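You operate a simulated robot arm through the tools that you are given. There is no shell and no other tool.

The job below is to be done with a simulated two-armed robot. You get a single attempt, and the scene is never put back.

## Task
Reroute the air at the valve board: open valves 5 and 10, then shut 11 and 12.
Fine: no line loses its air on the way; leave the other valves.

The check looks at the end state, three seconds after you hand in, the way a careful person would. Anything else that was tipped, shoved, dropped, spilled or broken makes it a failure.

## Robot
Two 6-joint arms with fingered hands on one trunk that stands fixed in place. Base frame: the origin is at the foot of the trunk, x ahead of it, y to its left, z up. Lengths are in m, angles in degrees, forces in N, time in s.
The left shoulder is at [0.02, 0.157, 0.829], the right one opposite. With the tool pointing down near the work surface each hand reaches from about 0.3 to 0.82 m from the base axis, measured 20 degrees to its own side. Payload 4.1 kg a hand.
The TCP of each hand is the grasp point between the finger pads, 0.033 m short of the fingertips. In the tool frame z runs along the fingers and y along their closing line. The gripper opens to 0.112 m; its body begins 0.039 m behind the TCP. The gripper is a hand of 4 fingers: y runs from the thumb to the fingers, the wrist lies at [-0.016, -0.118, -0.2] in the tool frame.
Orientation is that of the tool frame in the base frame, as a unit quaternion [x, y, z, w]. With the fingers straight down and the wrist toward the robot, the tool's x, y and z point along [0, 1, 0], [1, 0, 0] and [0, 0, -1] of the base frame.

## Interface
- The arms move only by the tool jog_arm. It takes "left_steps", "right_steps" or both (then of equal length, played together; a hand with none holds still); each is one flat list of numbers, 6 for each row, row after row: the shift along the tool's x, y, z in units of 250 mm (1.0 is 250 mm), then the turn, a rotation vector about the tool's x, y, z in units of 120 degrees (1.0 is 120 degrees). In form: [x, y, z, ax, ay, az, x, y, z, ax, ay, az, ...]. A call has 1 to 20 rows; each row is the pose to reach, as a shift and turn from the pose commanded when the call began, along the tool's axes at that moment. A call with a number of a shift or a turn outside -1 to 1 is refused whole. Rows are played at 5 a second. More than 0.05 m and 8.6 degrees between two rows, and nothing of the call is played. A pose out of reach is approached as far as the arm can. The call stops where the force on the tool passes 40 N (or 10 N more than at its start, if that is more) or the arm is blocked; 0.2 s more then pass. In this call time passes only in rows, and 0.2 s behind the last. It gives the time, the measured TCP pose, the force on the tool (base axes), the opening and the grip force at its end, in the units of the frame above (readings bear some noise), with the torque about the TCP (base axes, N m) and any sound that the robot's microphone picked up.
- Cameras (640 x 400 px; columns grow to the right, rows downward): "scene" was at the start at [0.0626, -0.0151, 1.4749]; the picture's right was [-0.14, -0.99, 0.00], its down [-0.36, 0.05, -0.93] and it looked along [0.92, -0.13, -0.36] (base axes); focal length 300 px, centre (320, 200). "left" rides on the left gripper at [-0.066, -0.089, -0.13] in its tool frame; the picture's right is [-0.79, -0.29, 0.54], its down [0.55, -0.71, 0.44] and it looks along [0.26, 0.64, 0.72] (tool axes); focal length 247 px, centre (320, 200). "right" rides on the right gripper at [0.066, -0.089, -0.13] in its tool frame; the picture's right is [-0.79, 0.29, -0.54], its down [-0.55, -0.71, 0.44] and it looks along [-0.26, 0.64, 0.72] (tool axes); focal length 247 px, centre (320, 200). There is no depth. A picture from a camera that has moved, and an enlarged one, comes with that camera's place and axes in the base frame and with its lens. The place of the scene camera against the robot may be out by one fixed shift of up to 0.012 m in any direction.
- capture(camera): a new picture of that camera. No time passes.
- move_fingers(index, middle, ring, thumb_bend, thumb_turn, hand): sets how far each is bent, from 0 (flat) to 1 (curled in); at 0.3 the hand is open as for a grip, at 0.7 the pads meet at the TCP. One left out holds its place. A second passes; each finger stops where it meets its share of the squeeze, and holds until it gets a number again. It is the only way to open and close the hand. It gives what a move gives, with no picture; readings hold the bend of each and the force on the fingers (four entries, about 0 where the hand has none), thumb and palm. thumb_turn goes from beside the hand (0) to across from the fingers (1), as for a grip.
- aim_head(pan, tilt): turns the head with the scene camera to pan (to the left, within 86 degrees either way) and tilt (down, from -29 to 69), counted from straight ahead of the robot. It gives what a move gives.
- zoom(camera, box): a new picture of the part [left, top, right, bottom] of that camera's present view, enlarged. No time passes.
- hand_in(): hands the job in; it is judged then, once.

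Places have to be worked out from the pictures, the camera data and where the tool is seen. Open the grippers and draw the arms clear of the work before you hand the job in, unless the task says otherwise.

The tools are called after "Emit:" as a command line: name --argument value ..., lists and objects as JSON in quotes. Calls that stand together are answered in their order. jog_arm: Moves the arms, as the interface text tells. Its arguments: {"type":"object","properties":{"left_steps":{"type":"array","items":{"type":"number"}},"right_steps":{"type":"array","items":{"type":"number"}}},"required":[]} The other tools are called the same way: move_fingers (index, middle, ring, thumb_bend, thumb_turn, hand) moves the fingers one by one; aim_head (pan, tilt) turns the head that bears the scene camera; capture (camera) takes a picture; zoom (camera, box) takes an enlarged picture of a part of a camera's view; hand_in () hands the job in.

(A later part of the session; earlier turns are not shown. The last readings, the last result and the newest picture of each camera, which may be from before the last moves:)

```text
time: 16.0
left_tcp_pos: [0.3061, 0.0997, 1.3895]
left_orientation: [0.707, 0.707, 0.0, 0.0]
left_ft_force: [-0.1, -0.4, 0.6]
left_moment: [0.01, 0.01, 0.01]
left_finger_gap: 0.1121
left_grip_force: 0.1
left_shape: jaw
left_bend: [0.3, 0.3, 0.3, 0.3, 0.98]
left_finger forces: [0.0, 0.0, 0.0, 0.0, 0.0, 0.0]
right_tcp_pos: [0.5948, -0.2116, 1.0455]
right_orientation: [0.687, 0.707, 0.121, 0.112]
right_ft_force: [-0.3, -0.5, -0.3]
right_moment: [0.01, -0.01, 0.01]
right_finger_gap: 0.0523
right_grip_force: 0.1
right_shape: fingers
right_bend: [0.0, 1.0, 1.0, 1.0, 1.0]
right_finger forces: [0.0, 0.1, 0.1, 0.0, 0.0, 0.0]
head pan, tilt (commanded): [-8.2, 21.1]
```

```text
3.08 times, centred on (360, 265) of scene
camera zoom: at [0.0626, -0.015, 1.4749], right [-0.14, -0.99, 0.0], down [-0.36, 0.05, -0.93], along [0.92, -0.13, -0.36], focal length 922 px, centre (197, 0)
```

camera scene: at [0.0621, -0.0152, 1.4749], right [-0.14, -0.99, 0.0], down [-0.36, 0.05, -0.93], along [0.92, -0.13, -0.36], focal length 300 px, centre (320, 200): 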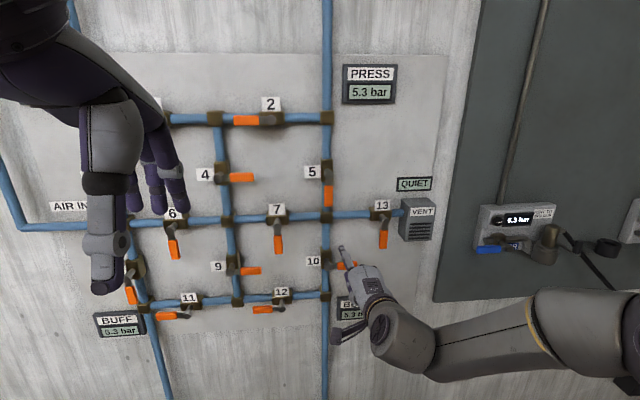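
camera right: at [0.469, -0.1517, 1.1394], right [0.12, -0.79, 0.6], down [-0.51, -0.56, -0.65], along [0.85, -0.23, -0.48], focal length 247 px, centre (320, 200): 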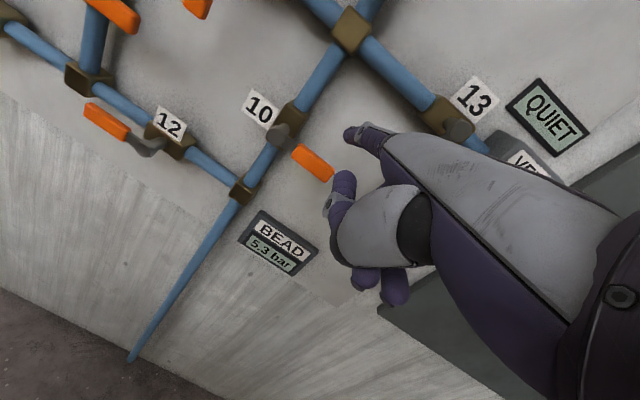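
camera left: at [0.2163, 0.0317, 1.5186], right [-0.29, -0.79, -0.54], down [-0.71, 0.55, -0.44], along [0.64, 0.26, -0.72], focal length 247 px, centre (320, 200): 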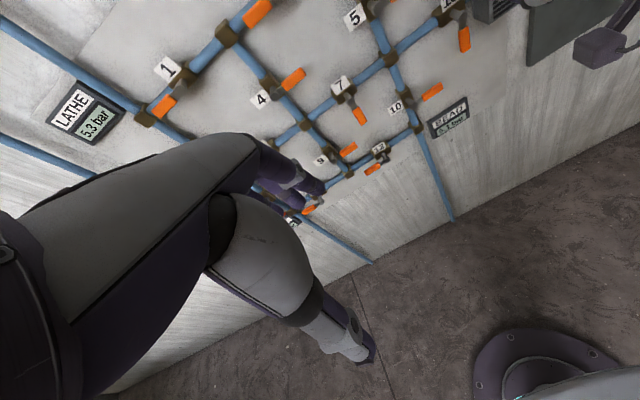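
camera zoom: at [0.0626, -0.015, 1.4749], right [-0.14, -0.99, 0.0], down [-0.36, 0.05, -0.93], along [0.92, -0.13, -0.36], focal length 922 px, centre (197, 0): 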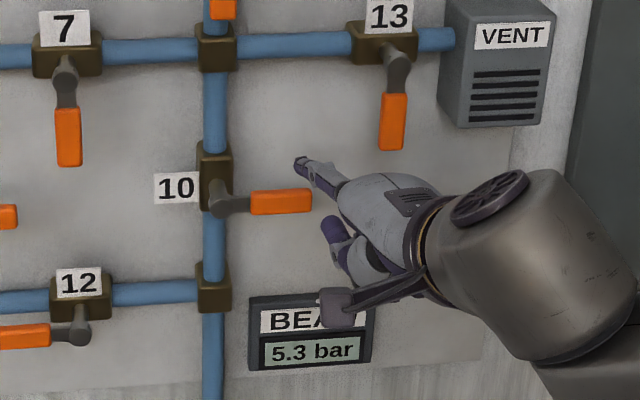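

Pivot 10 comes out at about [0.742, -0.136, 1.027], with the finger tip ~[0.70, -0.193, 1.085]. I'll trim the small orientation error and move in 6 cm so the tip passes behind the handle plane, still above it.

Emit:
jog_arm --right_steps '[0.005, 0.069, 0.052, 0.0027, -0.0027, 0.0041, 0.011, 0.139, 0.104, 0.0054, -0.0054, 0.0083, 0.016, 0.208, 0.156, 0.0081, -0.0081, 0.0124]'

Emit:
zoom --camera "right" --box '[200, 60, 440, 240]'

Emit:
zoom --camera "scene" --box '[290, 200, 430, 330]'

```text
time: 16.8
left_tcp_pos: [0.3051, 0.0981, 1.3906]
left_orientation: [0.707, 0.707, 0.0, 0.0]
left_ft_force: [0.6, 0.1, 0.4]
left_moment: [0.02, -0.03, -0.04]
left_finger_gap: 0.1119
left_grip_force: 0.1
left_shape: jaw
left_bend: [0.3, 0.3, 0.3, 0.3, 0.98]
left_finger forces: [0.0, 0.0, 0.0, 0.1, 0.0, 0.1]
right_tcp_pos: [0.6612, -0.2037, 1.0249]
right_orientation: [0.699, 0.698, 0.111, 0.111]
right_ft_force: [-0.5, -1.5, 0.7]
right_moment: [0.03, -0.01, 0.02]
right_finger_gap: 0.0524
right_grip_force: 0.0
right_shape: fingers
right_bend: [0.0, 1.0, 1.0, 1.0, 1.0]
right_finger forces: [0.0, 0.1, 0.0, 0.1, 0.0, 0.0]
head pan, tilt (commanded): [-8.2, 21.1]
```

```text
2.22 times, centred on (320, 150) of right
camera zoom: at [0.5364, -0.1397, 1.1211], right [0.1, -0.79, 0.6], down [-0.54, -0.55, -0.63], along [0.83, -0.26, -0.49], focal length 549 px, centre (320, 311)
```

zoom: 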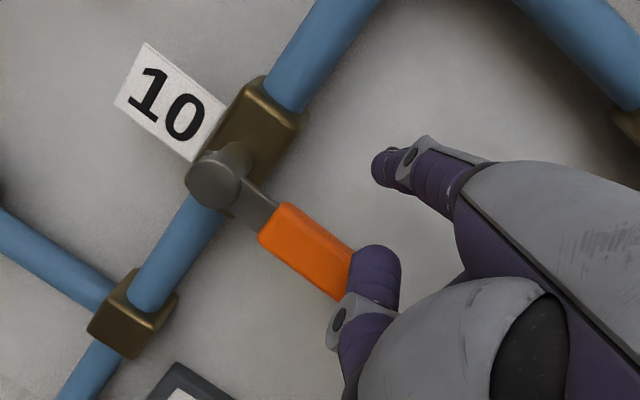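

```text
3.08 times, centred on (360, 265) of scene
camera zoom: at [0.0623, -0.0151, 1.4749], right [-0.14, -0.99, 0.0], down [-0.36, 0.05, -0.93], along [0.92, -0.13, -0.36], focal length 922 px, centre (197, 0)
```

zoom: 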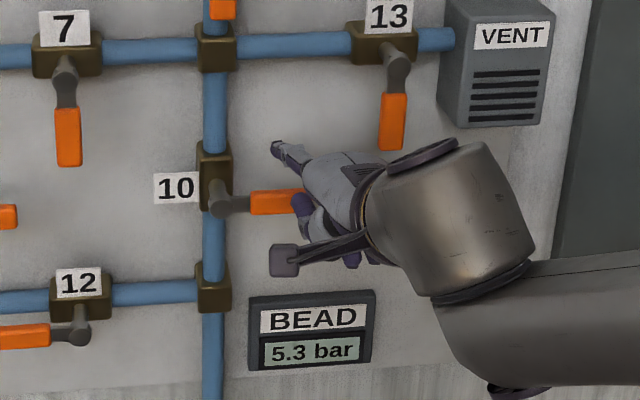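

The tip is just at the handle plane (x ≈ 0.753) and about 4 cm above handle 10. I'll go 1.2 cm deeper and then push down along the arc to about 45°.

Emit:
jog_arm --right_steps '[-0.024, 0.0456, 0.0149, 0, 0, 0, -0.024, 0.0282, 0.0681, 0, 0, 0, -0.0252, 0.0109, 0.121, 0, 0, 0, -0.0336, 0.0018, 0.1487, 0, 0, 0, -0.0384, -0.0076, 0.1776, 0, 0, 0, -0.0392, -0.0172, 0.2069, 0, 0, 0, -0.0356, -0.0266, 0.2358, 0, 0, 0, -0.0284, -0.0358, 0.2639, 0, 0, 0, -0.0172, -0.0448, 0.2913, 0, 0, 0]'

Emit:
zoom --camera "right" --box '[200, 30, 440, 210]'

Emit:
zoom --camera "scene" --box '[290, 200, 430, 330]'

```text
time: 18.8
left_tcp_pos: [0.306, 0.0981, 1.3885]
left_orientation: [0.707, 0.707, 0.001, 0.0]
left_ft_force: [-0.3, -0.3, 0.6]
left_moment: [-0.03, 0.03, -0.03]
left_finger_gap: 0.1114
left_grip_force: 0.2
left_shape: jaw
left_bend: [0.3, 0.3, 0.3, 0.3, 0.98]
left_finger forces: [0.1, 0.0, 0.0, 0.0, 0.1, 0.0]
right_tcp_pos: [0.6699, -0.2091, 0.9525]
right_orientation: [0.699, 0.698, 0.11, 0.11]
right_ft_force: [1.8, -0.2, 1.0]
right_moment: [0.07, -0.03, -0.12]
right_finger_gap: 0.0535
right_grip_force: 0.9
right_shape: fingers
right_bend: [0.0, 1.0, 1.0, 1.0, 1.0]
right_finger forces: [1.6, 0.0, 0.1, 0.0, 0.0, 0.1]
head pan, tilt (commanded): [-8.2, 21.1]
```

```text
2.22 times, centred on (320, 120) of right
camera zoom: at [0.546, -0.1445, 1.0487], right [0.1, -0.79, 0.6], down [-0.54, -0.55, -0.63], along [0.83, -0.26, -0.49], focal length 549 px, centre (320, 378)
```

zoom: 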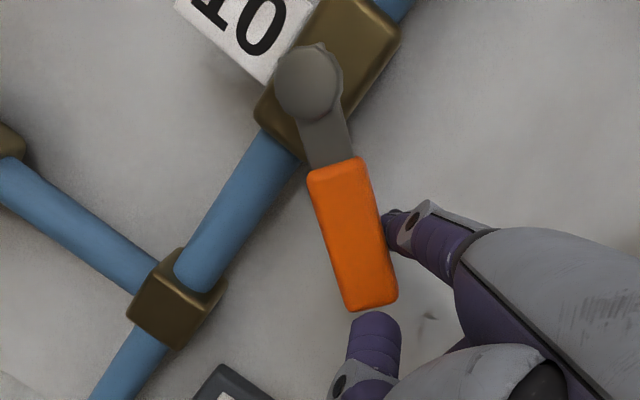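

```text
3.08 times, centred on (360, 265) of scene
camera zoom: at [0.0626, -0.0151, 1.4749], right [-0.14, -0.99, 0.0], down [-0.36, 0.05, -0.93], along [0.92, -0.13, -0.36], focal length 922 px, centre (197, 0)
```

zoom: 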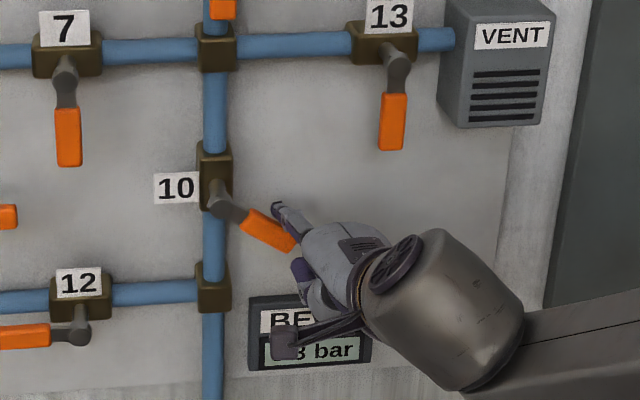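

Handle 10 is following the finger at about 40°. I'll continue the arc to nearly vertical.

Emit:
jog_arm --right_steps '[0.0144, -0.0082, 0.0251, 0, 0, 0, 0.0328, -0.0159, 0.0487, 0, 0, 0, 0.054, -0.0227, 0.0696, 0, 0, 0, 0.078, -0.0287, 0.0878, 0, 0, 0, 0.104, -0.0337, 0.103, 0, 0, 0, 0.132, -0.0375, 0.1148, 0, 0, 0, 0.148, -0.0385, 0.1179, 0, 0, 0, 0.156, -0.039, 0.119, 0, 0, 0]'

Emit:
zoom --camera "right" --box '[200, 0, 440, 180]'

Emit:
zoom --camera "scene" --box '[290, 200, 430, 330]'

```text
time: 20.6
left_tcp_pos: [0.3055, 0.0986, 1.3896]
left_orientation: [0.706, 0.708, 0.0, 0.001]
left_ft_force: [0.4, -0.3, 0.7]
left_moment: [-0.01, 0.0, -0.03]
left_finger_gap: 0.1119
left_grip_force: 0.0
left_shape: jaw
left_bend: [0.3, 0.3, 0.3, 0.3, 0.98]
left_finger forces: [0.1, 0.0, 0.1, 0.0, 0.0, 0.0]
right_tcp_pos: [0.6697, -0.17, 0.9213]
right_orientation: [0.699, 0.698, 0.11, 0.111]
right_ft_force: [0.9, -1.5, -0.1]
right_moment: [0.03, 0.05, -0.07]
right_finger_gap: 0.0527
right_grip_force: 1.0
right_shape: fingers
right_bend: [0.0, 1.0, 1.0, 1.0, 1.0]
right_finger forces: [0.8, 0.0, 0.0, 0.1, 0.1, 0.0]
head pan, tilt (commanded): [-8.2, 21.1]
```

```text
2.22 times, centred on (320, 90) of right
camera zoom: at [0.5466, -0.105, 1.0168], right [0.1, -0.79, 0.6], down [-0.54, -0.55, -0.63], along [0.83, -0.26, -0.49], focal length 549 px, centre (320, 444)
```

zoom: 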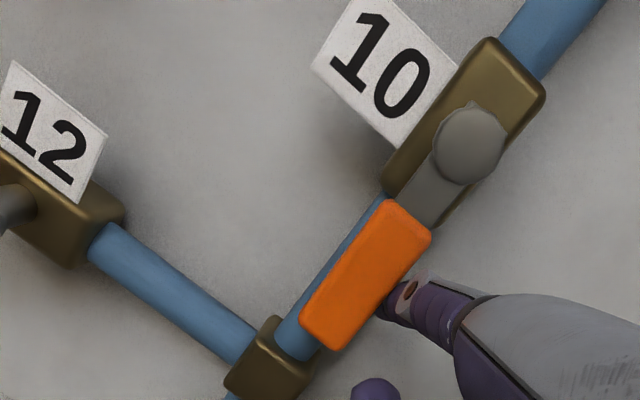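

```text
3.08 times, centred on (360, 265) of scene
camera zoom: at [0.0626, -0.0151, 1.4749], right [-0.14, -0.99, 0.0], down [-0.36, 0.05, -0.93], along [0.92, -0.13, -0.36], focal length 922 px, centre (197, 0)
```

zoom: 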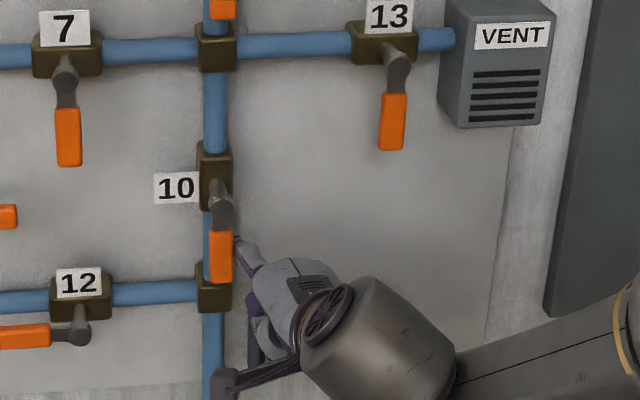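

Handle 10 looks about vertical. I'll push 2–4 mm more to seat it against its stop.

Emit:
jog_arm --right_steps '[0.008, -0.0005, 0.0015, 0, 0, 0, 0.014, -0.001, 0.003, 0, 0, 0]'

Emit:
zoom --camera "scene" --box '[290, 200, 390, 300]'

```text
time: 21.2
left_tcp_pos: [0.3039, 0.0984, 1.3899]
left_orientation: [0.707, 0.707, -0.001, 0.0]
left_ft_force: [0.0, -0.5, 0.0]
left_moment: [0.03, 0.04, 0.02]
left_finger_gap: 0.1119
left_grip_force: 0.0
left_shape: jaw
left_bend: [0.3, 0.3, 0.3, 0.3, 0.98]
left_finger forces: [0.0, 0.1, 0.0, 0.0, 0.0, 0.0]
right_tcp_pos: [0.6712, -0.1669, 0.9194]
right_orientation: [0.7, 0.697, 0.112, 0.11]
right_ft_force: [-0.8, -4.7, 0.8]
right_moment: [0.26, -0.02, -0.4]
right_finger_gap: 0.0522
right_grip_force: 2.4
right_shape: fingers
right_bend: [0.0, 1.0, 1.0, 1.0, 1.0]
right_finger forces: [4.8, 0.0, 0.0, 0.0, 0.1, 0.0]
head pan, tilt (commanded): [-8.2, 21.1]
```

```text
4.00 times, centred on (340, 250) of scene
camera zoom: at [0.0626, -0.0153, 1.4749], right [-0.14, -0.99, 0.0], down [-0.36, 0.05, -0.93], along [0.92, -0.13, -0.36], focal length 1198 px, centre (240, 0)
```

zoom: 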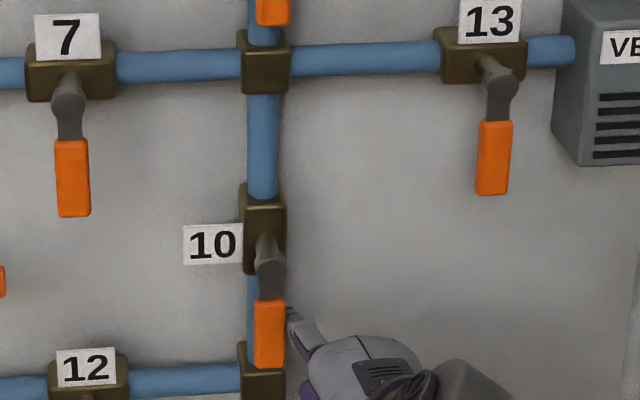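

Force rose to 4.7 N with no further motion, so handle 10 is at its open stop. I'll back the finger off to the right, withdraw, lift, and pitch it to 38° down (an axis-aligned tool pose) for the lower valves.

Emit:
jog_arm --right_steps '[-0.048, 0, 0, 0, 0, 0, -0.1, 0, 0, 0, 0, 0, -0.1, -0.1141, -0.0373, 0, 0, 0, -0.1, -0.2032, -0.1506, 0.0503, 0, 0, -0.1, -0.2296, -0.3275, 0.1006, 0, 0, -0.1, -0.2179, -0.4921, 0.151, 0, 0]'

Emit:
capture --camera "scene"

Emit:
capture --camera "right"

```text
time: 22.6
left_tcp_pos: [0.3057, 0.0971, 1.3895]
left_orientation: [0.707, 0.707, -0.001, 0.001]
left_ft_force: [0.4, 0.2, -0.7]
left_moment: [0.09, 0.01, -0.01]
left_finger_gap: 0.1117
left_grip_force: 0.0
left_shape: jaw
left_bend: [0.3, 0.3, 0.3, 0.3, 0.98]
left_finger forces: [0.0, 0.0, 0.0, 0.0, 0.0, 0.0]
right_tcp_pos: [0.5818, -0.192, 1.0213]
right_orientation: [0.705, 0.709, -0.001, 0.004]
right_ft_force: [-1.2, -0.4, -0.9]
right_moment: [0.05, -0.02, 0.03]
right_finger_gap: 0.0525
right_grip_force: 0.0
right_shape: fingers
right_bend: [0.0, 1.0, 1.0, 1.0, 1.0]
right_finger forces: [0.1, 0.0, 0.1, 0.0, 0.1, 0.0]
head pan, tilt (commanded): [-8.2, 21.1]
```

```text
taken
camera scene: at [0.0629, -0.0154, 1.4749], right [-0.14, -0.99, 0.0], down [-0.36, 0.05, -0.93], along [0.92, -0.13, -0.36], focal length 300 px, centre (320, 200)
```

scene: 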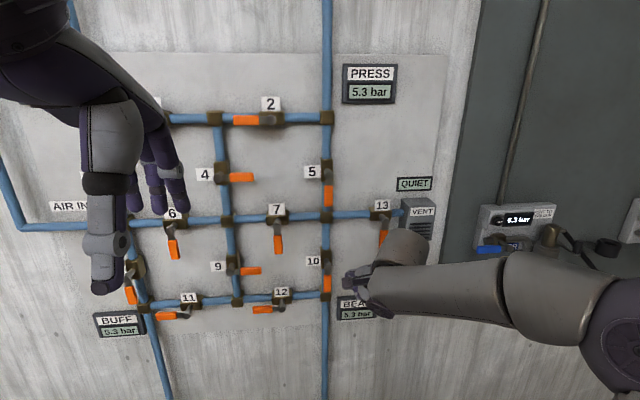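

```text
taken
camera right: at [0.4929, -0.1273, 1.1514], right [0.29, -0.79, 0.55], down [-0.71, -0.56, -0.43], along [0.65, -0.26, -0.72], focal length 247 px, centre (320, 200)
```

right: 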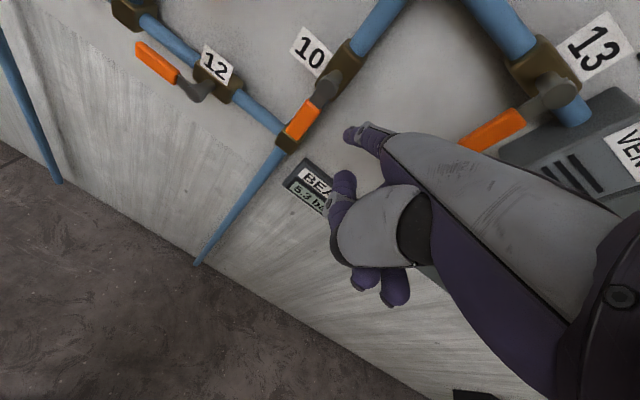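

Both 5 and 10 are open, the displays still show 5.3 bar, and the vent is QUIET. Now I'll make the same pointing hand on the left and swing it out toward valve 11 in two stages. That also uncovers valves 1, 3 and 8 so I can confirm the feed path.

Emit:
move_fingers --hand "left" --index 0 --middle 1 --ring 1 --thumb_bend 1 --thumb_turn 1

Emit:
jog_arm --left_steps '[0.08, 0.06, 0.12, 0, 0, 0, 0.16, 0.12, 0.24, 0, 0, 0, 0.24, 0.18, 0.36, 0, 0, 0, 0.32, 0.24, 0.48, 0, 0, 0, 0.4, 0.3, 0.6, 0, 0, 0, 0.48, 0.36, 0.72, 0, 0, 0, 0.56, 0.42, 0.84, 0, 0, 0]'

Emit:
capture --camera "left"

Emit:
capture --camera "scene"

```text
time: 23.6
left_tcp_pos: [0.3057, 0.099, 1.3897]
left_orientation: [0.707, 0.707, 0.0, -0.001]
left_ft_force: [0.2, 0.3, 0.3]
left_moment: [-0.02, 0.01, 0.01]
left_finger_gap: 0.0524
left_grip_force: 0.1
left_shape: fingers
left_bend: [0.0, 0.99, 1.0, 1.0, 1.0]
left_finger forces: [0.1, 0.0, 0.0, 0.0, 0.0, 0.0]
right_tcp_pos: [0.5808, -0.1923, 1.0209]
right_orientation: [0.707, 0.707, 0.0, -0.001]
right_ft_force: [0.4, 0.0, 0.1]
right_moment: [0.0, 0.0, 0.01]
right_finger_gap: 0.0524
right_grip_force: 0.0
right_shape: fingers
right_bend: [0.0, 1.0, 1.0, 1.0, 1.0]
right_finger forces: [0.0, 0.1, 0.0, 0.1, 0.0, 0.0]
head pan, tilt (commanded): [-8.2, 21.1]
```

```text
time: 25.2
left_tcp_pos: [0.4104, 0.2386, 1.1809]
left_orientation: [0.707, 0.707, 0.0, 0.0]
left_ft_force: [-0.9, 0.0, 0.0]
left_moment: [0.04, -0.02, -0.03]
left_finger_gap: 0.0526
left_grip_force: 0.3
left_shape: fingers
left_bend: [0.0, 0.99, 1.0, 1.0, 1.0]
left_finger forces: [0.0, 0.0, 0.0, 0.1, 0.0, 0.0]
right_tcp_pos: [0.5811, -0.192, 1.0226]
right_orientation: [0.708, 0.707, 0.0, 0.0]
right_ft_force: [1.1, 0.3, 0.9]
right_moment: [-0.01, 0.02, -0.01]
right_finger_gap: 0.0523
right_grip_force: 0.1
right_shape: fingers
right_bend: [0.0, 1.0, 1.0, 1.0, 1.0]
right_finger forces: [0.0, 0.0, 0.0, 0.0, 0.1, 0.1]
head pan, tilt (commanded): [-8.2, 21.1]
```

```text
taken
camera left: at [0.3213, 0.1713, 1.3092], right [-0.29, -0.79, -0.54], down [-0.71, 0.55, -0.44], along [0.64, 0.26, -0.72], focal length 247 px, centre (320, 200)
```

left: 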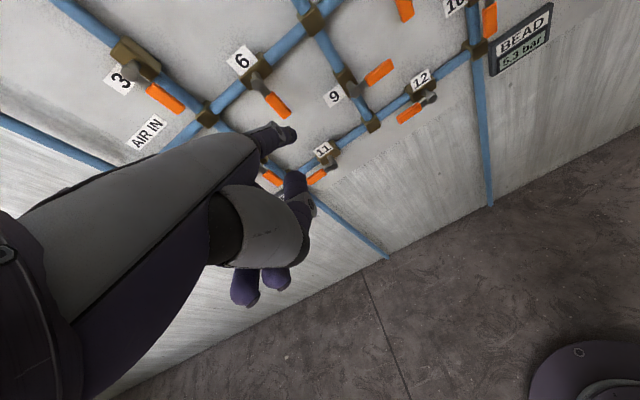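

```text
taken
camera scene: at [0.0624, -0.0152, 1.4749], right [-0.14, -0.99, 0.0], down [-0.36, 0.05, -0.93], along [0.92, -0.13, -0.36], focal length 300 px, centre (320, 200)
```

scene: 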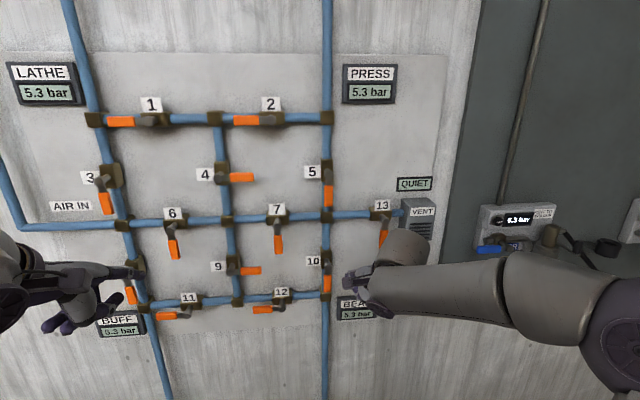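

Now everything is visible: 3, 1, 2, 5 and 10 are all open, so BEAD is fed through the PRESS side, and 8 feeds BUFF. Shutting 11 and 12 is therefore safe. I'll zoom in on the lower valves for their positions.

Emit:
zoom --camera "scene" --box '[90, 230, 230, 340]'

Emit:
zoom --camera "scene" --box '[220, 250, 360, 340]'

Emit:
zoom --camera "left" --box '[220, 60, 460, 230]'

Emit:
zoom --camera "right" --box '[100, 0, 360, 180]'

```text
3.64 times, centred on (160, 285) of scene
camera zoom: at [0.0624, -0.0152, 1.4749], right [-0.14, -0.99, 0.0], down [-0.36, 0.05, -0.93], along [0.92, -0.13, -0.36], focal length 1089 px, centre (902, -109)
```

zoom: 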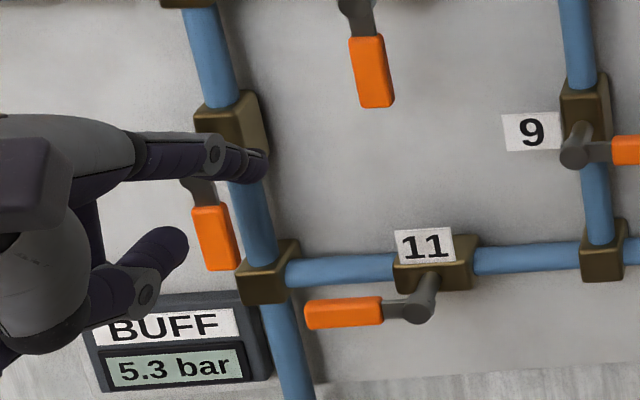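

```text
4.44 times, centred on (290, 295) of scene
camera zoom: at [0.0624, -0.0152, 1.4749], right [-0.14, -0.99, 0.0], down [-0.36, 0.05, -0.93], along [0.92, -0.13, -0.36], focal length 1331 px, centre (453, -222)
```

zoom: 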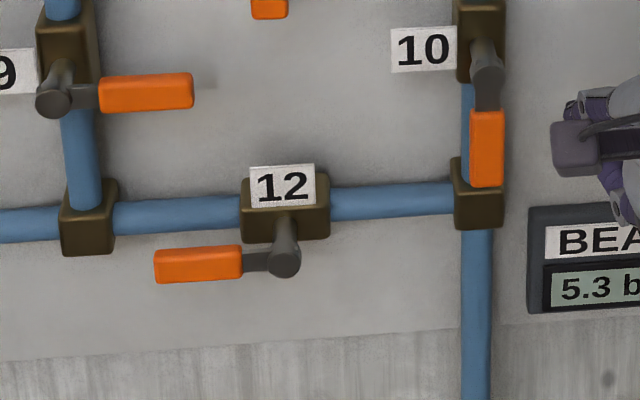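

```text
2.35 times, centred on (340, 145) of left
camera zoom: at [0.3213, 0.1713, 1.3092], right [-0.29, -0.79, -0.54], down [-0.71, 0.55, -0.44], along [0.64, 0.26, -0.72], focal length 581 px, centre (273, 329)
```

zoom: 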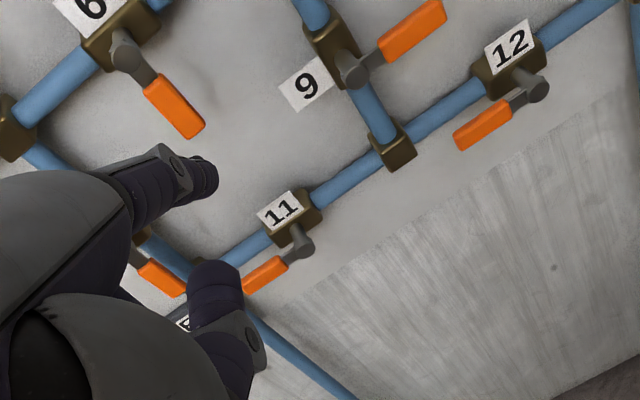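

```text
2.22 times, centred on (230, 90) of right
camera zoom: at [0.4928, -0.1276, 1.1513], right [0.29, -0.79, 0.54], down [-0.71, -0.55, -0.44], along [0.64, -0.26, -0.72], focal length 549 px, centre (520, 444)
```

zoom: 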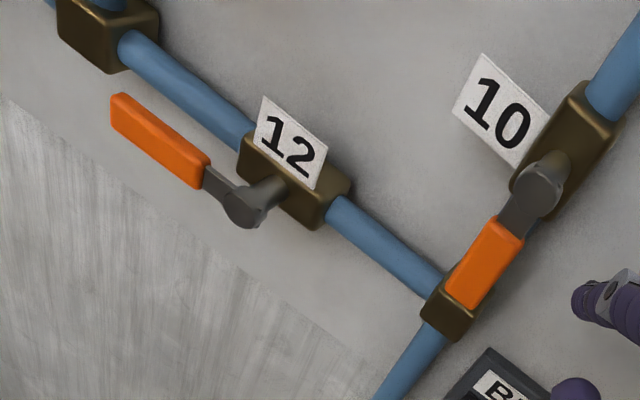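

Hand-camera rays agree on pivot 12 ≈ [0.749, -0.006, 0.893] and pivot 11 ≈ [0.761, 0.254, 0.897] (the board seems yawed about 2.5°, left side farther). Handle 11 points left to y ≈ 0.334, and handle 8 hangs at y ≈ 0.38, which the left hand must stay clear of. I'll bring the left index to a point above and in front of handle 11.

Emit:
jog_arm --left_steps '[0.053, 0.103, 0.132, 0, 0, 0, 0.106, 0.206, 0.264, 0, 0, 0, 0.159, 0.309, 0.396, 0, 0, 0, 0.213, 0.411, 0.528, 0, 0, 0, 0.266, 0.514, 0.66, 0, 0, 0, 0.319, 0.617, 0.792, 0, 0, 0, 0.372, 0.72, 0.924, 0, 0, 0]'

Emit:
capture --camera "left"

Emit:
zoom --camera "scene" --box '[80, 230, 240, 350]'

```text
time: 26.8
left_tcp_pos: [0.5892, 0.331, 0.9465]
left_orientation: [0.707, 0.707, 0.0, 0.001]
left_ft_force: [-0.9, -0.2, -0.1]
left_moment: [0.01, -0.03, -0.02]
left_finger_gap: 0.0525
left_grip_force: 0.0
left_shape: fingers
left_bend: [0.0, 0.99, 1.0, 1.0, 1.0]
left_finger forces: [0.0, 0.1, 0.0, 0.0, 0.0, 0.0]
right_tcp_pos: [0.5815, -0.1916, 1.0212]
right_orientation: [0.707, 0.707, -0.001, -0.001]
right_ft_force: [0.0, -0.3, 0.0]
right_moment: [0.02, -0.03, 0.01]
right_finger_gap: 0.0525
right_grip_force: 0.0
right_shape: fingers
right_bend: [0.0, 1.0, 1.0, 1.0, 1.0]
right_finger forces: [0.1, 0.0, 0.0, 0.0, 0.1, 0.1]
head pan, tilt (commanded): [-8.2, 21.1]
```

```text
taken
camera left: at [0.5004, 0.264, 1.0763], right [-0.29, -0.79, -0.54], down [-0.71, 0.55, -0.44], along [0.64, 0.26, -0.72], focal length 247 px, centre (320, 200)
```

left: 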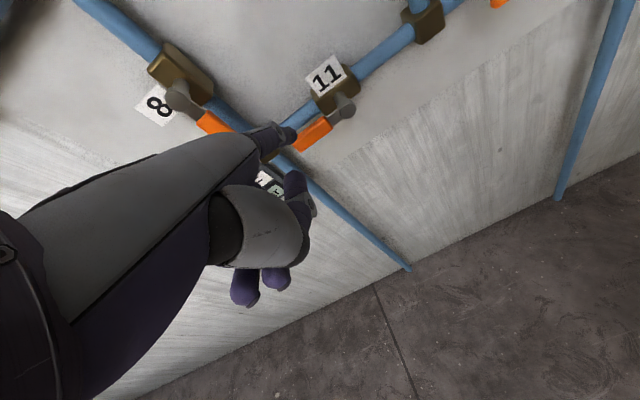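

```text
3.33 times, centred on (160, 290) of scene
camera zoom: at [0.0621, -0.0153, 1.4749], right [-0.14, -0.99, 0.0], down [-0.36, 0.05, -0.93], along [0.92, -0.13, -0.36], focal length 998 px, centre (853, -100)
```

zoom: 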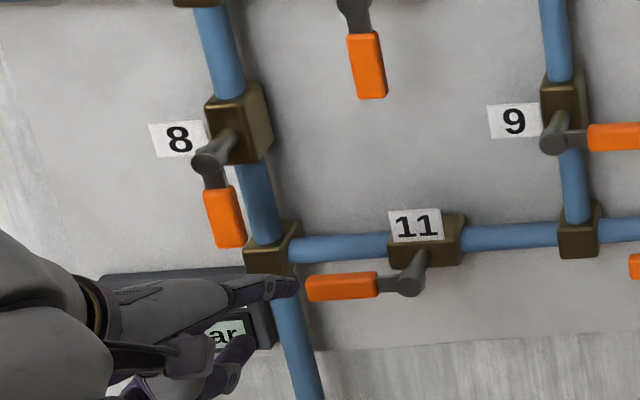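

The left index is lined up over the middle of handle 11. The pipe behind it should sit about 2.5 cm behind the handle, so I'll take the tip only to x ≈ 0.785, still about 3 cm above the handle.

Emit:
jog_arm --left_steps '[0, 0.095, 0.018, 0, 0, 0, 0, 0.19, 0.036, 0, 0, 0, 0, 0.285, 0.054, 0, 0, 0, 0, 0.376, 0.072, 0, 0, 0]'

Emit:
zoom --camera "left" --box '[200, 30, 440, 210]'

Emit:
zoom --camera "scene" --box '[80, 230, 240, 350]'

```text
time: 27.8
left_tcp_pos: [0.6849, 0.3315, 0.9297]
left_orientation: [0.707, 0.707, 0.0, 0.0]
left_ft_force: [0.2, -0.4, 0.0]
left_moment: [0.05, -0.02, -0.01]
left_finger_gap: 0.0525
left_grip_force: 0.0
left_shape: fingers
left_bend: [0.0, 0.99, 1.0, 1.0, 1.0]
left_finger forces: [0.0, 0.0, 0.1, 0.0, 0.0, 0.0]
right_tcp_pos: [0.5809, -0.1923, 1.0225]
right_orientation: [0.708, 0.706, 0.0, -0.001]
right_ft_force: [0.1, 0.5, 0.6]
right_moment: [0.01, 0.0, 0.01]
right_finger_gap: 0.0524
right_grip_force: 0.1
right_shape: fingers
right_bend: [0.0, 1.0, 1.0, 1.0, 1.0]
right_finger forces: [0.0, 0.1, 0.0, 0.0, 0.0, 0.0]
head pan, tilt (commanded): [-8.2, 21.1]
```

```text
2.22 times, centred on (320, 120) of left
camera zoom: at [0.5953, 0.2641, 1.0591], right [-0.29, -0.79, -0.54], down [-0.71, 0.55, -0.44], along [0.64, 0.26, -0.72], focal length 549 px, centre (320, 378)
```

zoom: 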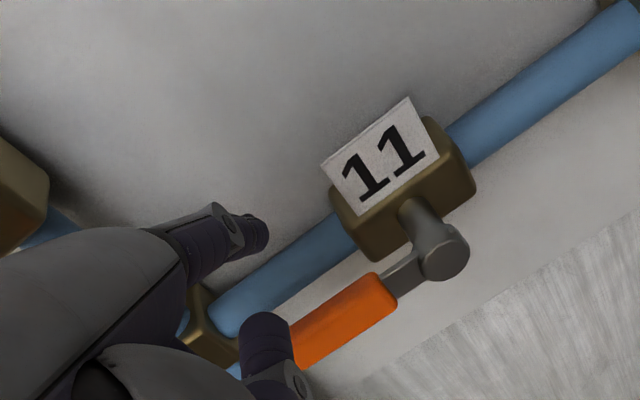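

```text
3.33 times, centred on (160, 290) of scene
camera zoom: at [0.0623, -0.015, 1.4749], right [-0.14, -0.99, 0.0], down [-0.36, 0.05, -0.93], along [0.92, -0.13, -0.36], focal length 998 px, centre (853, -100)
```

zoom: 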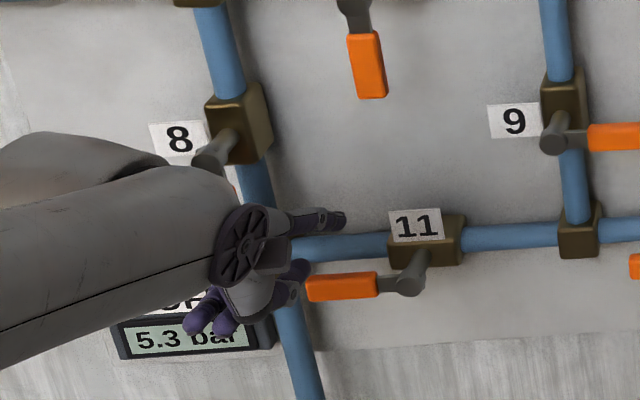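

The tip clears the pipe behind by an estimated 8 mm. I'll ease back 5 mm and push handle 11 down along the mirrored arc for the first ~30°.

Emit:
jog_arm --left_steps '[0, -0.02, 0.048, 0, 0, 0, 0, -0.02, 0.096, 0, 0, 0, -0.002, -0.02, 0.135, 0, 0, 0, 0.0064, -0.02, 0.164, 0, 0, 0, 0.0112, -0.02, 0.194, 0, 0, 0, 0.012, -0.02, 0.225, 0, 0, 0, 0.0084, -0.02, 0.256, 0, 0, 0]'

Emit:
zoom --camera "left" --box '[200, 30, 440, 210]'

Emit:
zoom --camera "scene" --box '[80, 230, 240, 350]'

```text
time: 29.4
left_tcp_pos: [0.6794, 0.3324, 0.867]
left_orientation: [0.708, 0.706, -0.001, -0.001]
left_ft_force: [1.5, -0.2, 0.8]
left_moment: [-0.02, -0.08, 0.01]
left_finger_gap: 0.0538
left_grip_force: 0.7
left_shape: fingers
left_bend: [0.0, 0.99, 1.0, 1.0, 1.0]
left_finger forces: [1.7, 0.0, 0.0, 0.0, 0.0, 0.1]
right_tcp_pos: [0.5819, -0.1914, 1.0222]
right_orientation: [0.708, 0.706, 0.0, -0.001]
right_ft_force: [1.1, -0.4, 0.1]
right_moment: [-0.01, 0.01, -0.02]
right_finger_gap: 0.0525
right_grip_force: 0.1
right_shape: fingers
right_bend: [0.0, 1.0, 1.0, 1.0, 1.0]
right_finger forces: [0.0, 0.1, 0.0, 0.0, 0.0, 0.1]
head pan, tilt (commanded): [-8.2, 21.1]
```

```text
2.22 times, centred on (320, 120) of left
camera zoom: at [0.5905, 0.2658, 0.9956], right [-0.29, -0.79, -0.54], down [-0.71, 0.55, -0.43], along [0.64, 0.26, -0.72], focal length 549 px, centre (320, 378)
```

zoom: 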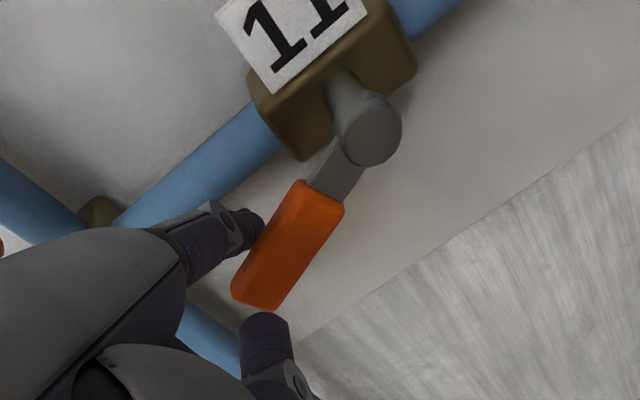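

```text
3.33 times, centred on (160, 290) of scene
camera zoom: at [0.0626, -0.0151, 1.4749], right [-0.14, -0.99, 0.0], down [-0.36, 0.05, -0.93], along [0.92, -0.13, -0.36], focal length 998 px, centre (853, -100)
```

zoom: 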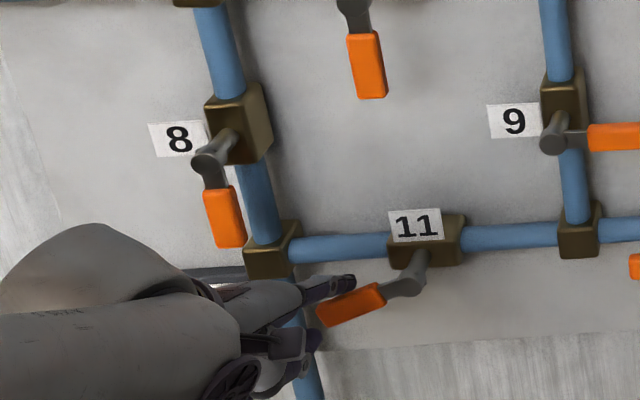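

Handle 11 is following at about 25°. I'll continue around to near vertical.

Emit:
jog_arm --left_steps '[-0.0072, 0, 0.0296, 0, 0, 0, -0.0184, 0, 0.0584, 0, 0, 0, -0.0328, 0, 0.0848, 0, 0, 0, -0.0512, 0, 0.1096, 0, 0, 0, -0.0724, 0, 0.1316, 0, 0, 0, -0.0964, 0, 0.1508, 0, 0, 0, -0.1224, 0, 0.1668, 0, 0, 0, -0.1504, 0, 0.1792, 0, 0, 0, -0.168, 0, 0.182, 0, 0, 0]'

Emit:
zoom --camera "left" --box '[200, 0, 440, 180]'

Emit:
zoom --camera "scene" --box '[80, 230, 240, 350]'

```text
time: 31.4
left_tcp_pos: [0.6786, 0.2927, 0.821]
left_orientation: [0.707, 0.707, -0.001, 0.0]
left_ft_force: [0.7, 1.5, -0.1]
left_moment: [-0.07, 0.01, 0.07]
left_finger_gap: 0.0526
left_grip_force: 0.5
left_shape: fingers
left_bend: [0.0, 0.99, 1.0, 1.0, 1.0]
left_finger forces: [1.0, 0.0, 0.0, 0.0, 0.1, 0.0]
right_tcp_pos: [0.5816, -0.1917, 1.0208]
right_orientation: [0.708, 0.707, -0.001, -0.001]
right_ft_force: [-1.3, 0.1, 0.6]
right_moment: [0.02, -0.01, 0.03]
right_finger_gap: 0.0524
right_grip_force: 0.1
right_shape: fingers
right_bend: [0.0, 1.0, 1.0, 1.0, 1.0]
right_finger forces: [0.0, 0.0, 0.0, 0.0, 0.1, 0.0]
head pan, tilt (commanded): [-8.2, 21.1]
```

```text
2.22 times, centred on (320, 90) of left
camera zoom: at [0.5899, 0.2242, 0.95], right [-0.29, -0.79, -0.54], down [-0.71, 0.55, -0.43], along [0.64, 0.26, -0.72], focal length 549 px, centre (320, 444)
```

zoom: 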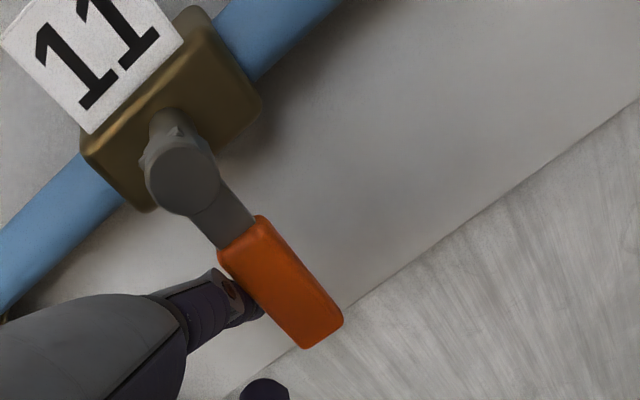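

```text
3.33 times, centred on (160, 290) of scene
camera zoom: at [0.0626, -0.015, 1.4749], right [-0.14, -0.99, 0.0], down [-0.36, 0.05, -0.93], along [0.92, -0.13, -0.36], focal length 998 px, centre (853, -100)
```

zoom: 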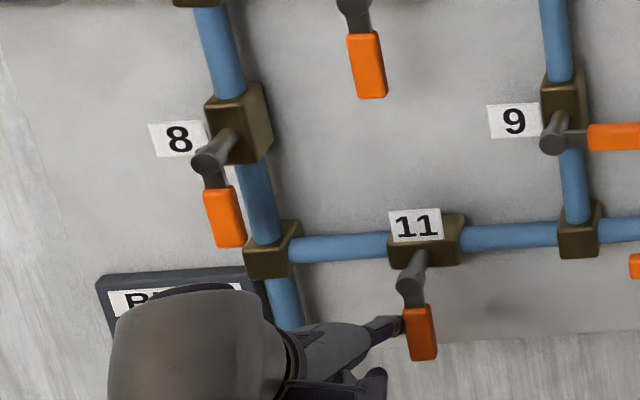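

Handle 11 looks nearly vertical. I'll push a few millimetres more to the right to find its stop.

Emit:
jog_arm --left_steps '[-0.008, 0, 0.001, 0, 0, 0, -0.016, 0, 0.002, 0, 0, 0]'

Emit:
zoom --camera "scene" --box '[80, 230, 240, 350]'

```text
time: 32.0
left_tcp_pos: [0.6812, 0.2896, 0.8208]
left_orientation: [0.706, 0.709, 0.0, 0.0]
left_ft_force: [-2.1, 6.2, 1.4]
left_moment: [-0.18, -0.2, 0.51]
left_finger_gap: 0.0527
left_grip_force: 3.5
left_shape: fingers
left_bend: [0.0, 0.99, 1.0, 1.0, 1.0]
left_finger forces: [6.4, 0.0, 0.0, 0.0, 0.0, 0.0]
right_tcp_pos: [0.5808, -0.1918, 1.0208]
right_orientation: [0.707, 0.707, -0.001, -0.001]
right_ft_force: [0.1, 0.0, 0.4]
right_moment: [-0.02, 0.01, 0.0]
right_finger_gap: 0.0525
right_grip_force: 0.1
right_shape: fingers
right_bend: [0.0, 1.0, 1.0, 1.0, 1.0]
right_finger forces: [0.0, 0.0, 0.0, 0.0, 0.1, 0.0]
head pan, tilt (commanded): [-8.2, 21.1]
```

```text
3.33 times, centred on (160, 290) of scene
camera zoom: at [0.0625, -0.0148, 1.4749], right [-0.14, -0.99, 0.0], down [-0.36, 0.05, -0.93], along [0.92, -0.13, -0.36], focal length 998 px, centre (853, -100)
```

zoom: 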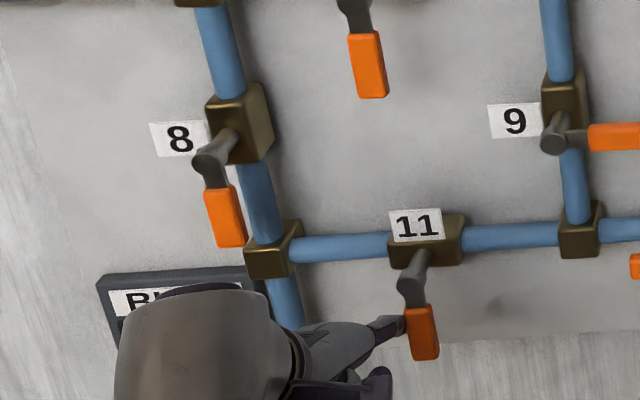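

Force is 6.2 N with no movement, so handle 11 is against its shut stop. I'll back the left finger off, withdraw, lift, and carry it right to the same relative position over valve 12. The right hand stays parked well clear at y = -0.19.

Emit:
jog_arm --left_steps '[0.05, 0, 0, 0, 0, 0, 0.1, 0, 0, 0, 0, 0, 0.1, -0.12, 0, 0, 0, 0, 0.1, -0.24, -0.06, 0, 0, 0, 0.1, -0.36, -0.2, 0, 0, 0, 0.1, -0.38, -0.36, 0, 0, 0, 0, -0.38, -0.46, 0, 0, 0, -0.17, -0.37, -0.48, 0, 0, 0, -0.35, -0.364, -0.48, 0, 0, 0, -0.53, -0.364, -0.48, 0, 0, 0, -0.71, -0.364, -0.48, 0, 0, 0, -0.864, -0.364, -0.48, 0, 0, 0]'

Emit:
capture --camera "left"

Emit:
capture --camera "scene"

Emit:
zoom --camera "scene" --box '[190, 220, 350, 340]'

```text
time: 34.6
left_tcp_pos: [0.59, 0.0735, 0.9416]
left_orientation: [0.707, 0.707, 0.0, 0.0]
left_ft_force: [0.2, -0.4, -0.2]
left_moment: [-0.05, 0.0, 0.03]
left_finger_gap: 0.0523
left_grip_force: 0.1
left_shape: fingers
left_bend: [0.0, 0.99, 1.0, 1.0, 1.0]
left_finger forces: [0.1, 0.0, 0.1, 0.1, 0.1, 0.0]
right_tcp_pos: [0.5808, -0.1898, 1.0214]
right_orientation: [0.708, 0.707, -0.001, 0.0]
right_ft_force: [0.1, 1.2, 0.1]
right_moment: [-0.05, 0.0, 0.02]
right_finger_gap: 0.0524
right_grip_force: 0.1
right_shape: fingers
right_bend: [0.0, 1.0, 1.0, 1.0, 1.0]
right_finger forces: [0.0, 0.1, 0.1, 0.0, 0.1, 0.0]
head pan, tilt (commanded): [-8.2, 21.1]
```

```text
taken
camera left: at [0.5001, 0.006, 1.0704], right [-0.29, -0.79, -0.54], down [-0.71, 0.55, -0.44], along [0.64, 0.26, -0.72], focal length 247 px, centre (320, 200)
```

left: 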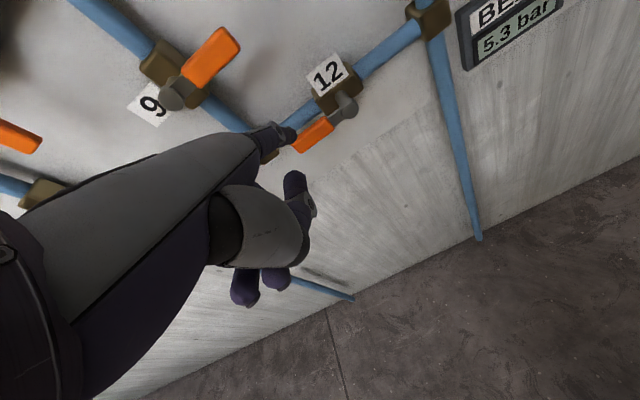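

```text
taken
camera scene: at [0.0626, -0.0146, 1.4749], right [-0.14, -0.99, 0.0], down [-0.36, 0.05, -0.93], along [0.92, -0.13, -0.36], focal length 300 px, centre (320, 200)
```

scene: 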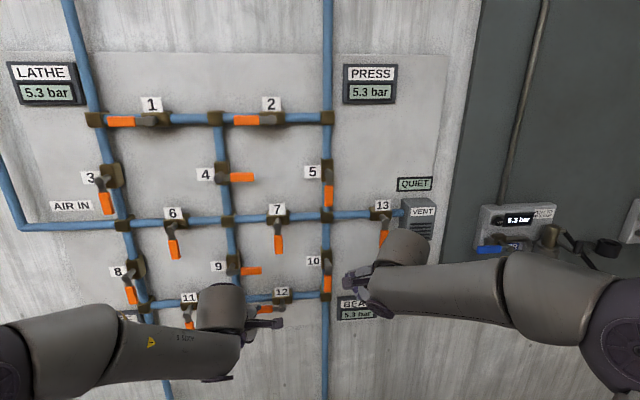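

```text
3.33 times, centred on (270, 280) of scene
camera zoom: at [0.0626, -0.0146, 1.4749], right [-0.14, -0.99, 0.0], down [-0.36, 0.05, -0.93], along [0.92, -0.13, -0.36], focal length 998 px, centre (487, -67)
```

zoom: 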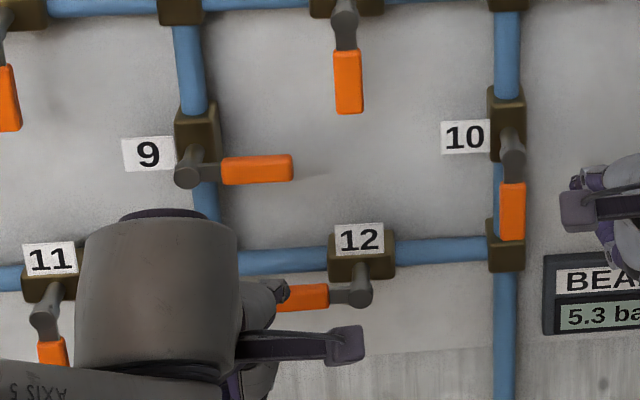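

Valve 12 sits in the left camera at almost exactly the same place valve 11 did, so I can repeat the same motion. The tip needs to go about 1 cm less deep because the board is nearer here. I'll move in above handle 12.

Emit:
jog_arm --left_steps '[0, 0.107, 0.022, 0, 0, 0, 0, 0.214, 0.044, 0, 0, 0, 0, 0.32, 0.066, 0, 0, 0]'

Emit:
zoom --camera "left" --box '[200, 30, 440, 210]'

Emit:
zoom --camera "scene" --box '[190, 220, 350, 340]'

Emit:
zoom --camera "right" --box '[60, 0, 320, 180]'

```text
time: 35.4
left_tcp_pos: [0.6674, 0.0735, 0.9248]
left_orientation: [0.707, 0.707, 0.0, -0.001]
left_ft_force: [-0.4, 1.1, 0.5]
left_moment: [-0.02, 0.02, 0.0]
left_finger_gap: 0.0527
left_grip_force: 0.0
left_shape: fingers
left_bend: [0.0, 0.99, 1.0, 1.0, 1.0]
left_finger forces: [0.0, 0.0, 0.0, 0.0, 0.1, 0.0]
right_tcp_pos: [0.5808, -0.1918, 1.0212]
right_orientation: [0.708, 0.706, 0.0, 0.0]
right_ft_force: [-0.4, -0.6, -0.3]
right_moment: [-0.04, 0.0, -0.01]
right_finger_gap: 0.0522
right_grip_force: 0.0
right_shape: fingers
right_bend: [0.0, 1.0, 1.0, 1.0, 1.0]
right_finger forces: [0.0, 0.0, 0.0, 0.1, 0.0, 0.1]
head pan, tilt (commanded): [-8.2, 21.1]
```

```text
2.22 times, centred on (320, 120) of left
camera zoom: at [0.5788, 0.0065, 1.0537], right [-0.29, -0.79, -0.54], down [-0.71, 0.55, -0.44], along [0.64, 0.26, -0.72], focal length 549 px, centre (320, 378)
```

zoom: 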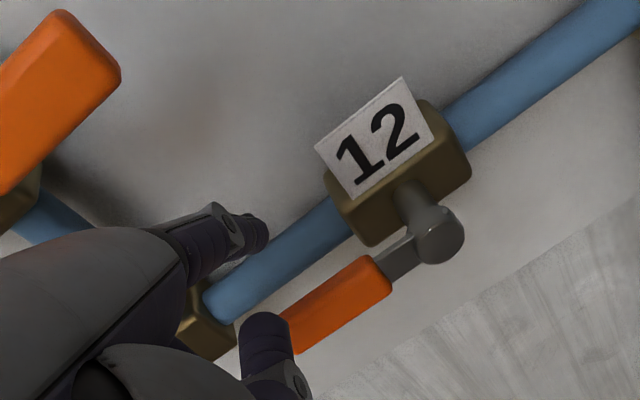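

```text
3.33 times, centred on (270, 280) of scene
camera zoom: at [0.0623, -0.015, 1.4749], right [-0.14, -0.99, 0.0], down [-0.36, 0.05, -0.93], along [0.92, -0.13, -0.36], focal length 998 px, centre (487, -67)
```

zoom: 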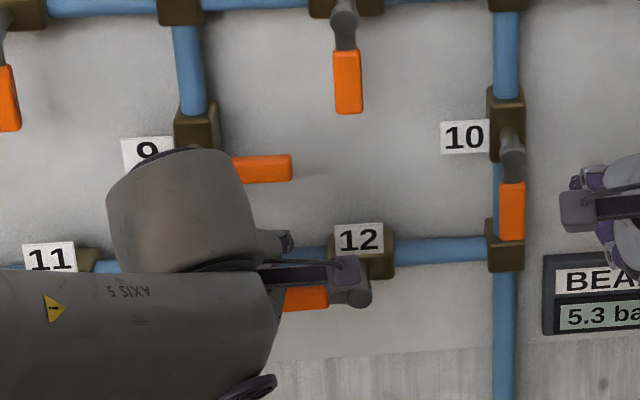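

```text
2.22 times, centred on (190, 90) of right
camera zoom: at [0.4927, -0.1274, 1.1514], right [0.29, -0.79, 0.54], down [-0.71, -0.55, -0.44], along [0.64, -0.26, -0.72], focal length 549 px, centre (609, 444)
```

zoom: 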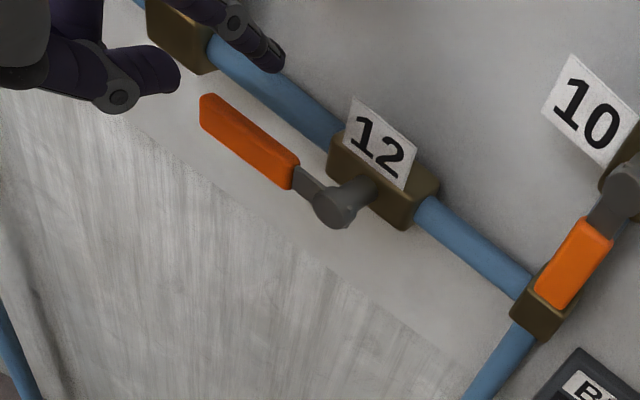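

The right camera confirms the left index tip is at about [0.769, 0.05, 0.936], above the middle of handle 12. I'll push down with the same arc for the first ~30°.

Emit:
jog_arm --left_steps '[0, 0, 0.048, 0, 0, 0, 0, 0, 0.096, 0, 0, 0, -0.002, 0, 0.135, 0, 0, 0, 0.0064, 0, 0.164, 0, 0, 0, 0.0112, 0, 0.194, 0, 0, 0, 0.012, 0, 0.225, 0, 0, 0, 0.0084, 0, 0.256, 0, 0, 0]'

Emit:
zoom --camera "left" --box '[200, 30, 440, 210]'

Emit:
zoom --camera "right" --box '[60, 0, 320, 180]'

```text
time: 37.0
left_tcp_pos: [0.6679, 0.0725, 0.8596]
left_orientation: [0.707, 0.707, 0.0, 0.0]
left_ft_force: [1.2, 1.0, 1.0]
left_moment: [-0.05, -0.14, -0.05]
left_finger_gap: 0.054
left_grip_force: 1.0
left_shape: fingers
left_bend: [0.0, 0.99, 1.0, 1.0, 1.0]
left_finger forces: [1.3, 0.0, 0.0, 0.0, 0.0, 0.0]
right_tcp_pos: [0.5808, -0.1927, 1.0209]
right_orientation: [0.708, 0.707, -0.001, -0.001]
right_ft_force: [-0.2, 0.8, -0.8]
right_moment: [0.02, 0.01, 0.01]
right_finger_gap: 0.0526
right_grip_force: 0.1
right_shape: fingers
right_bend: [0.0, 1.0, 1.0, 1.0, 1.0]
right_finger forces: [0.1, 0.0, 0.0, 0.0, 0.1, 0.0]
head pan, tilt (commanded): [-8.2, 21.1]
```

```text
2.22 times, centred on (320, 120) of left
camera zoom: at [0.5791, 0.0059, 0.9887], right [-0.29, -0.79, -0.54], down [-0.71, 0.55, -0.44], along [0.64, 0.26, -0.72], focal length 549 px, centre (320, 378)
```

zoom: 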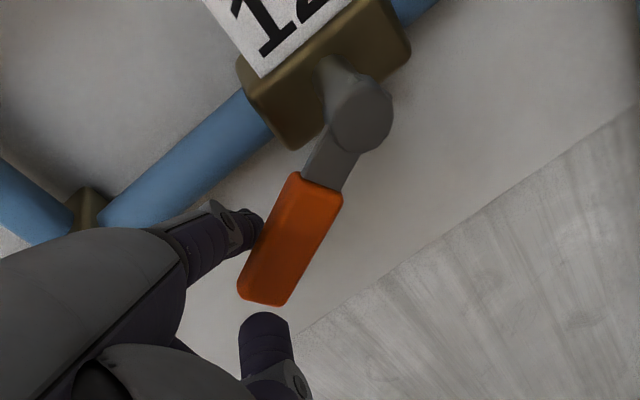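

```text
2.22 times, centred on (190, 90) of right
camera zoom: at [0.4929, -0.1275, 1.1513], right [0.29, -0.79, 0.54], down [-0.71, -0.55, -0.44], along [0.64, -0.26, -0.72], focal length 549 px, centre (609, 444)
```

zoom: 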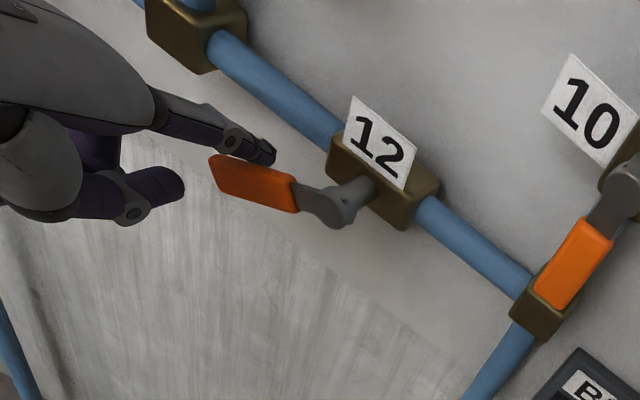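

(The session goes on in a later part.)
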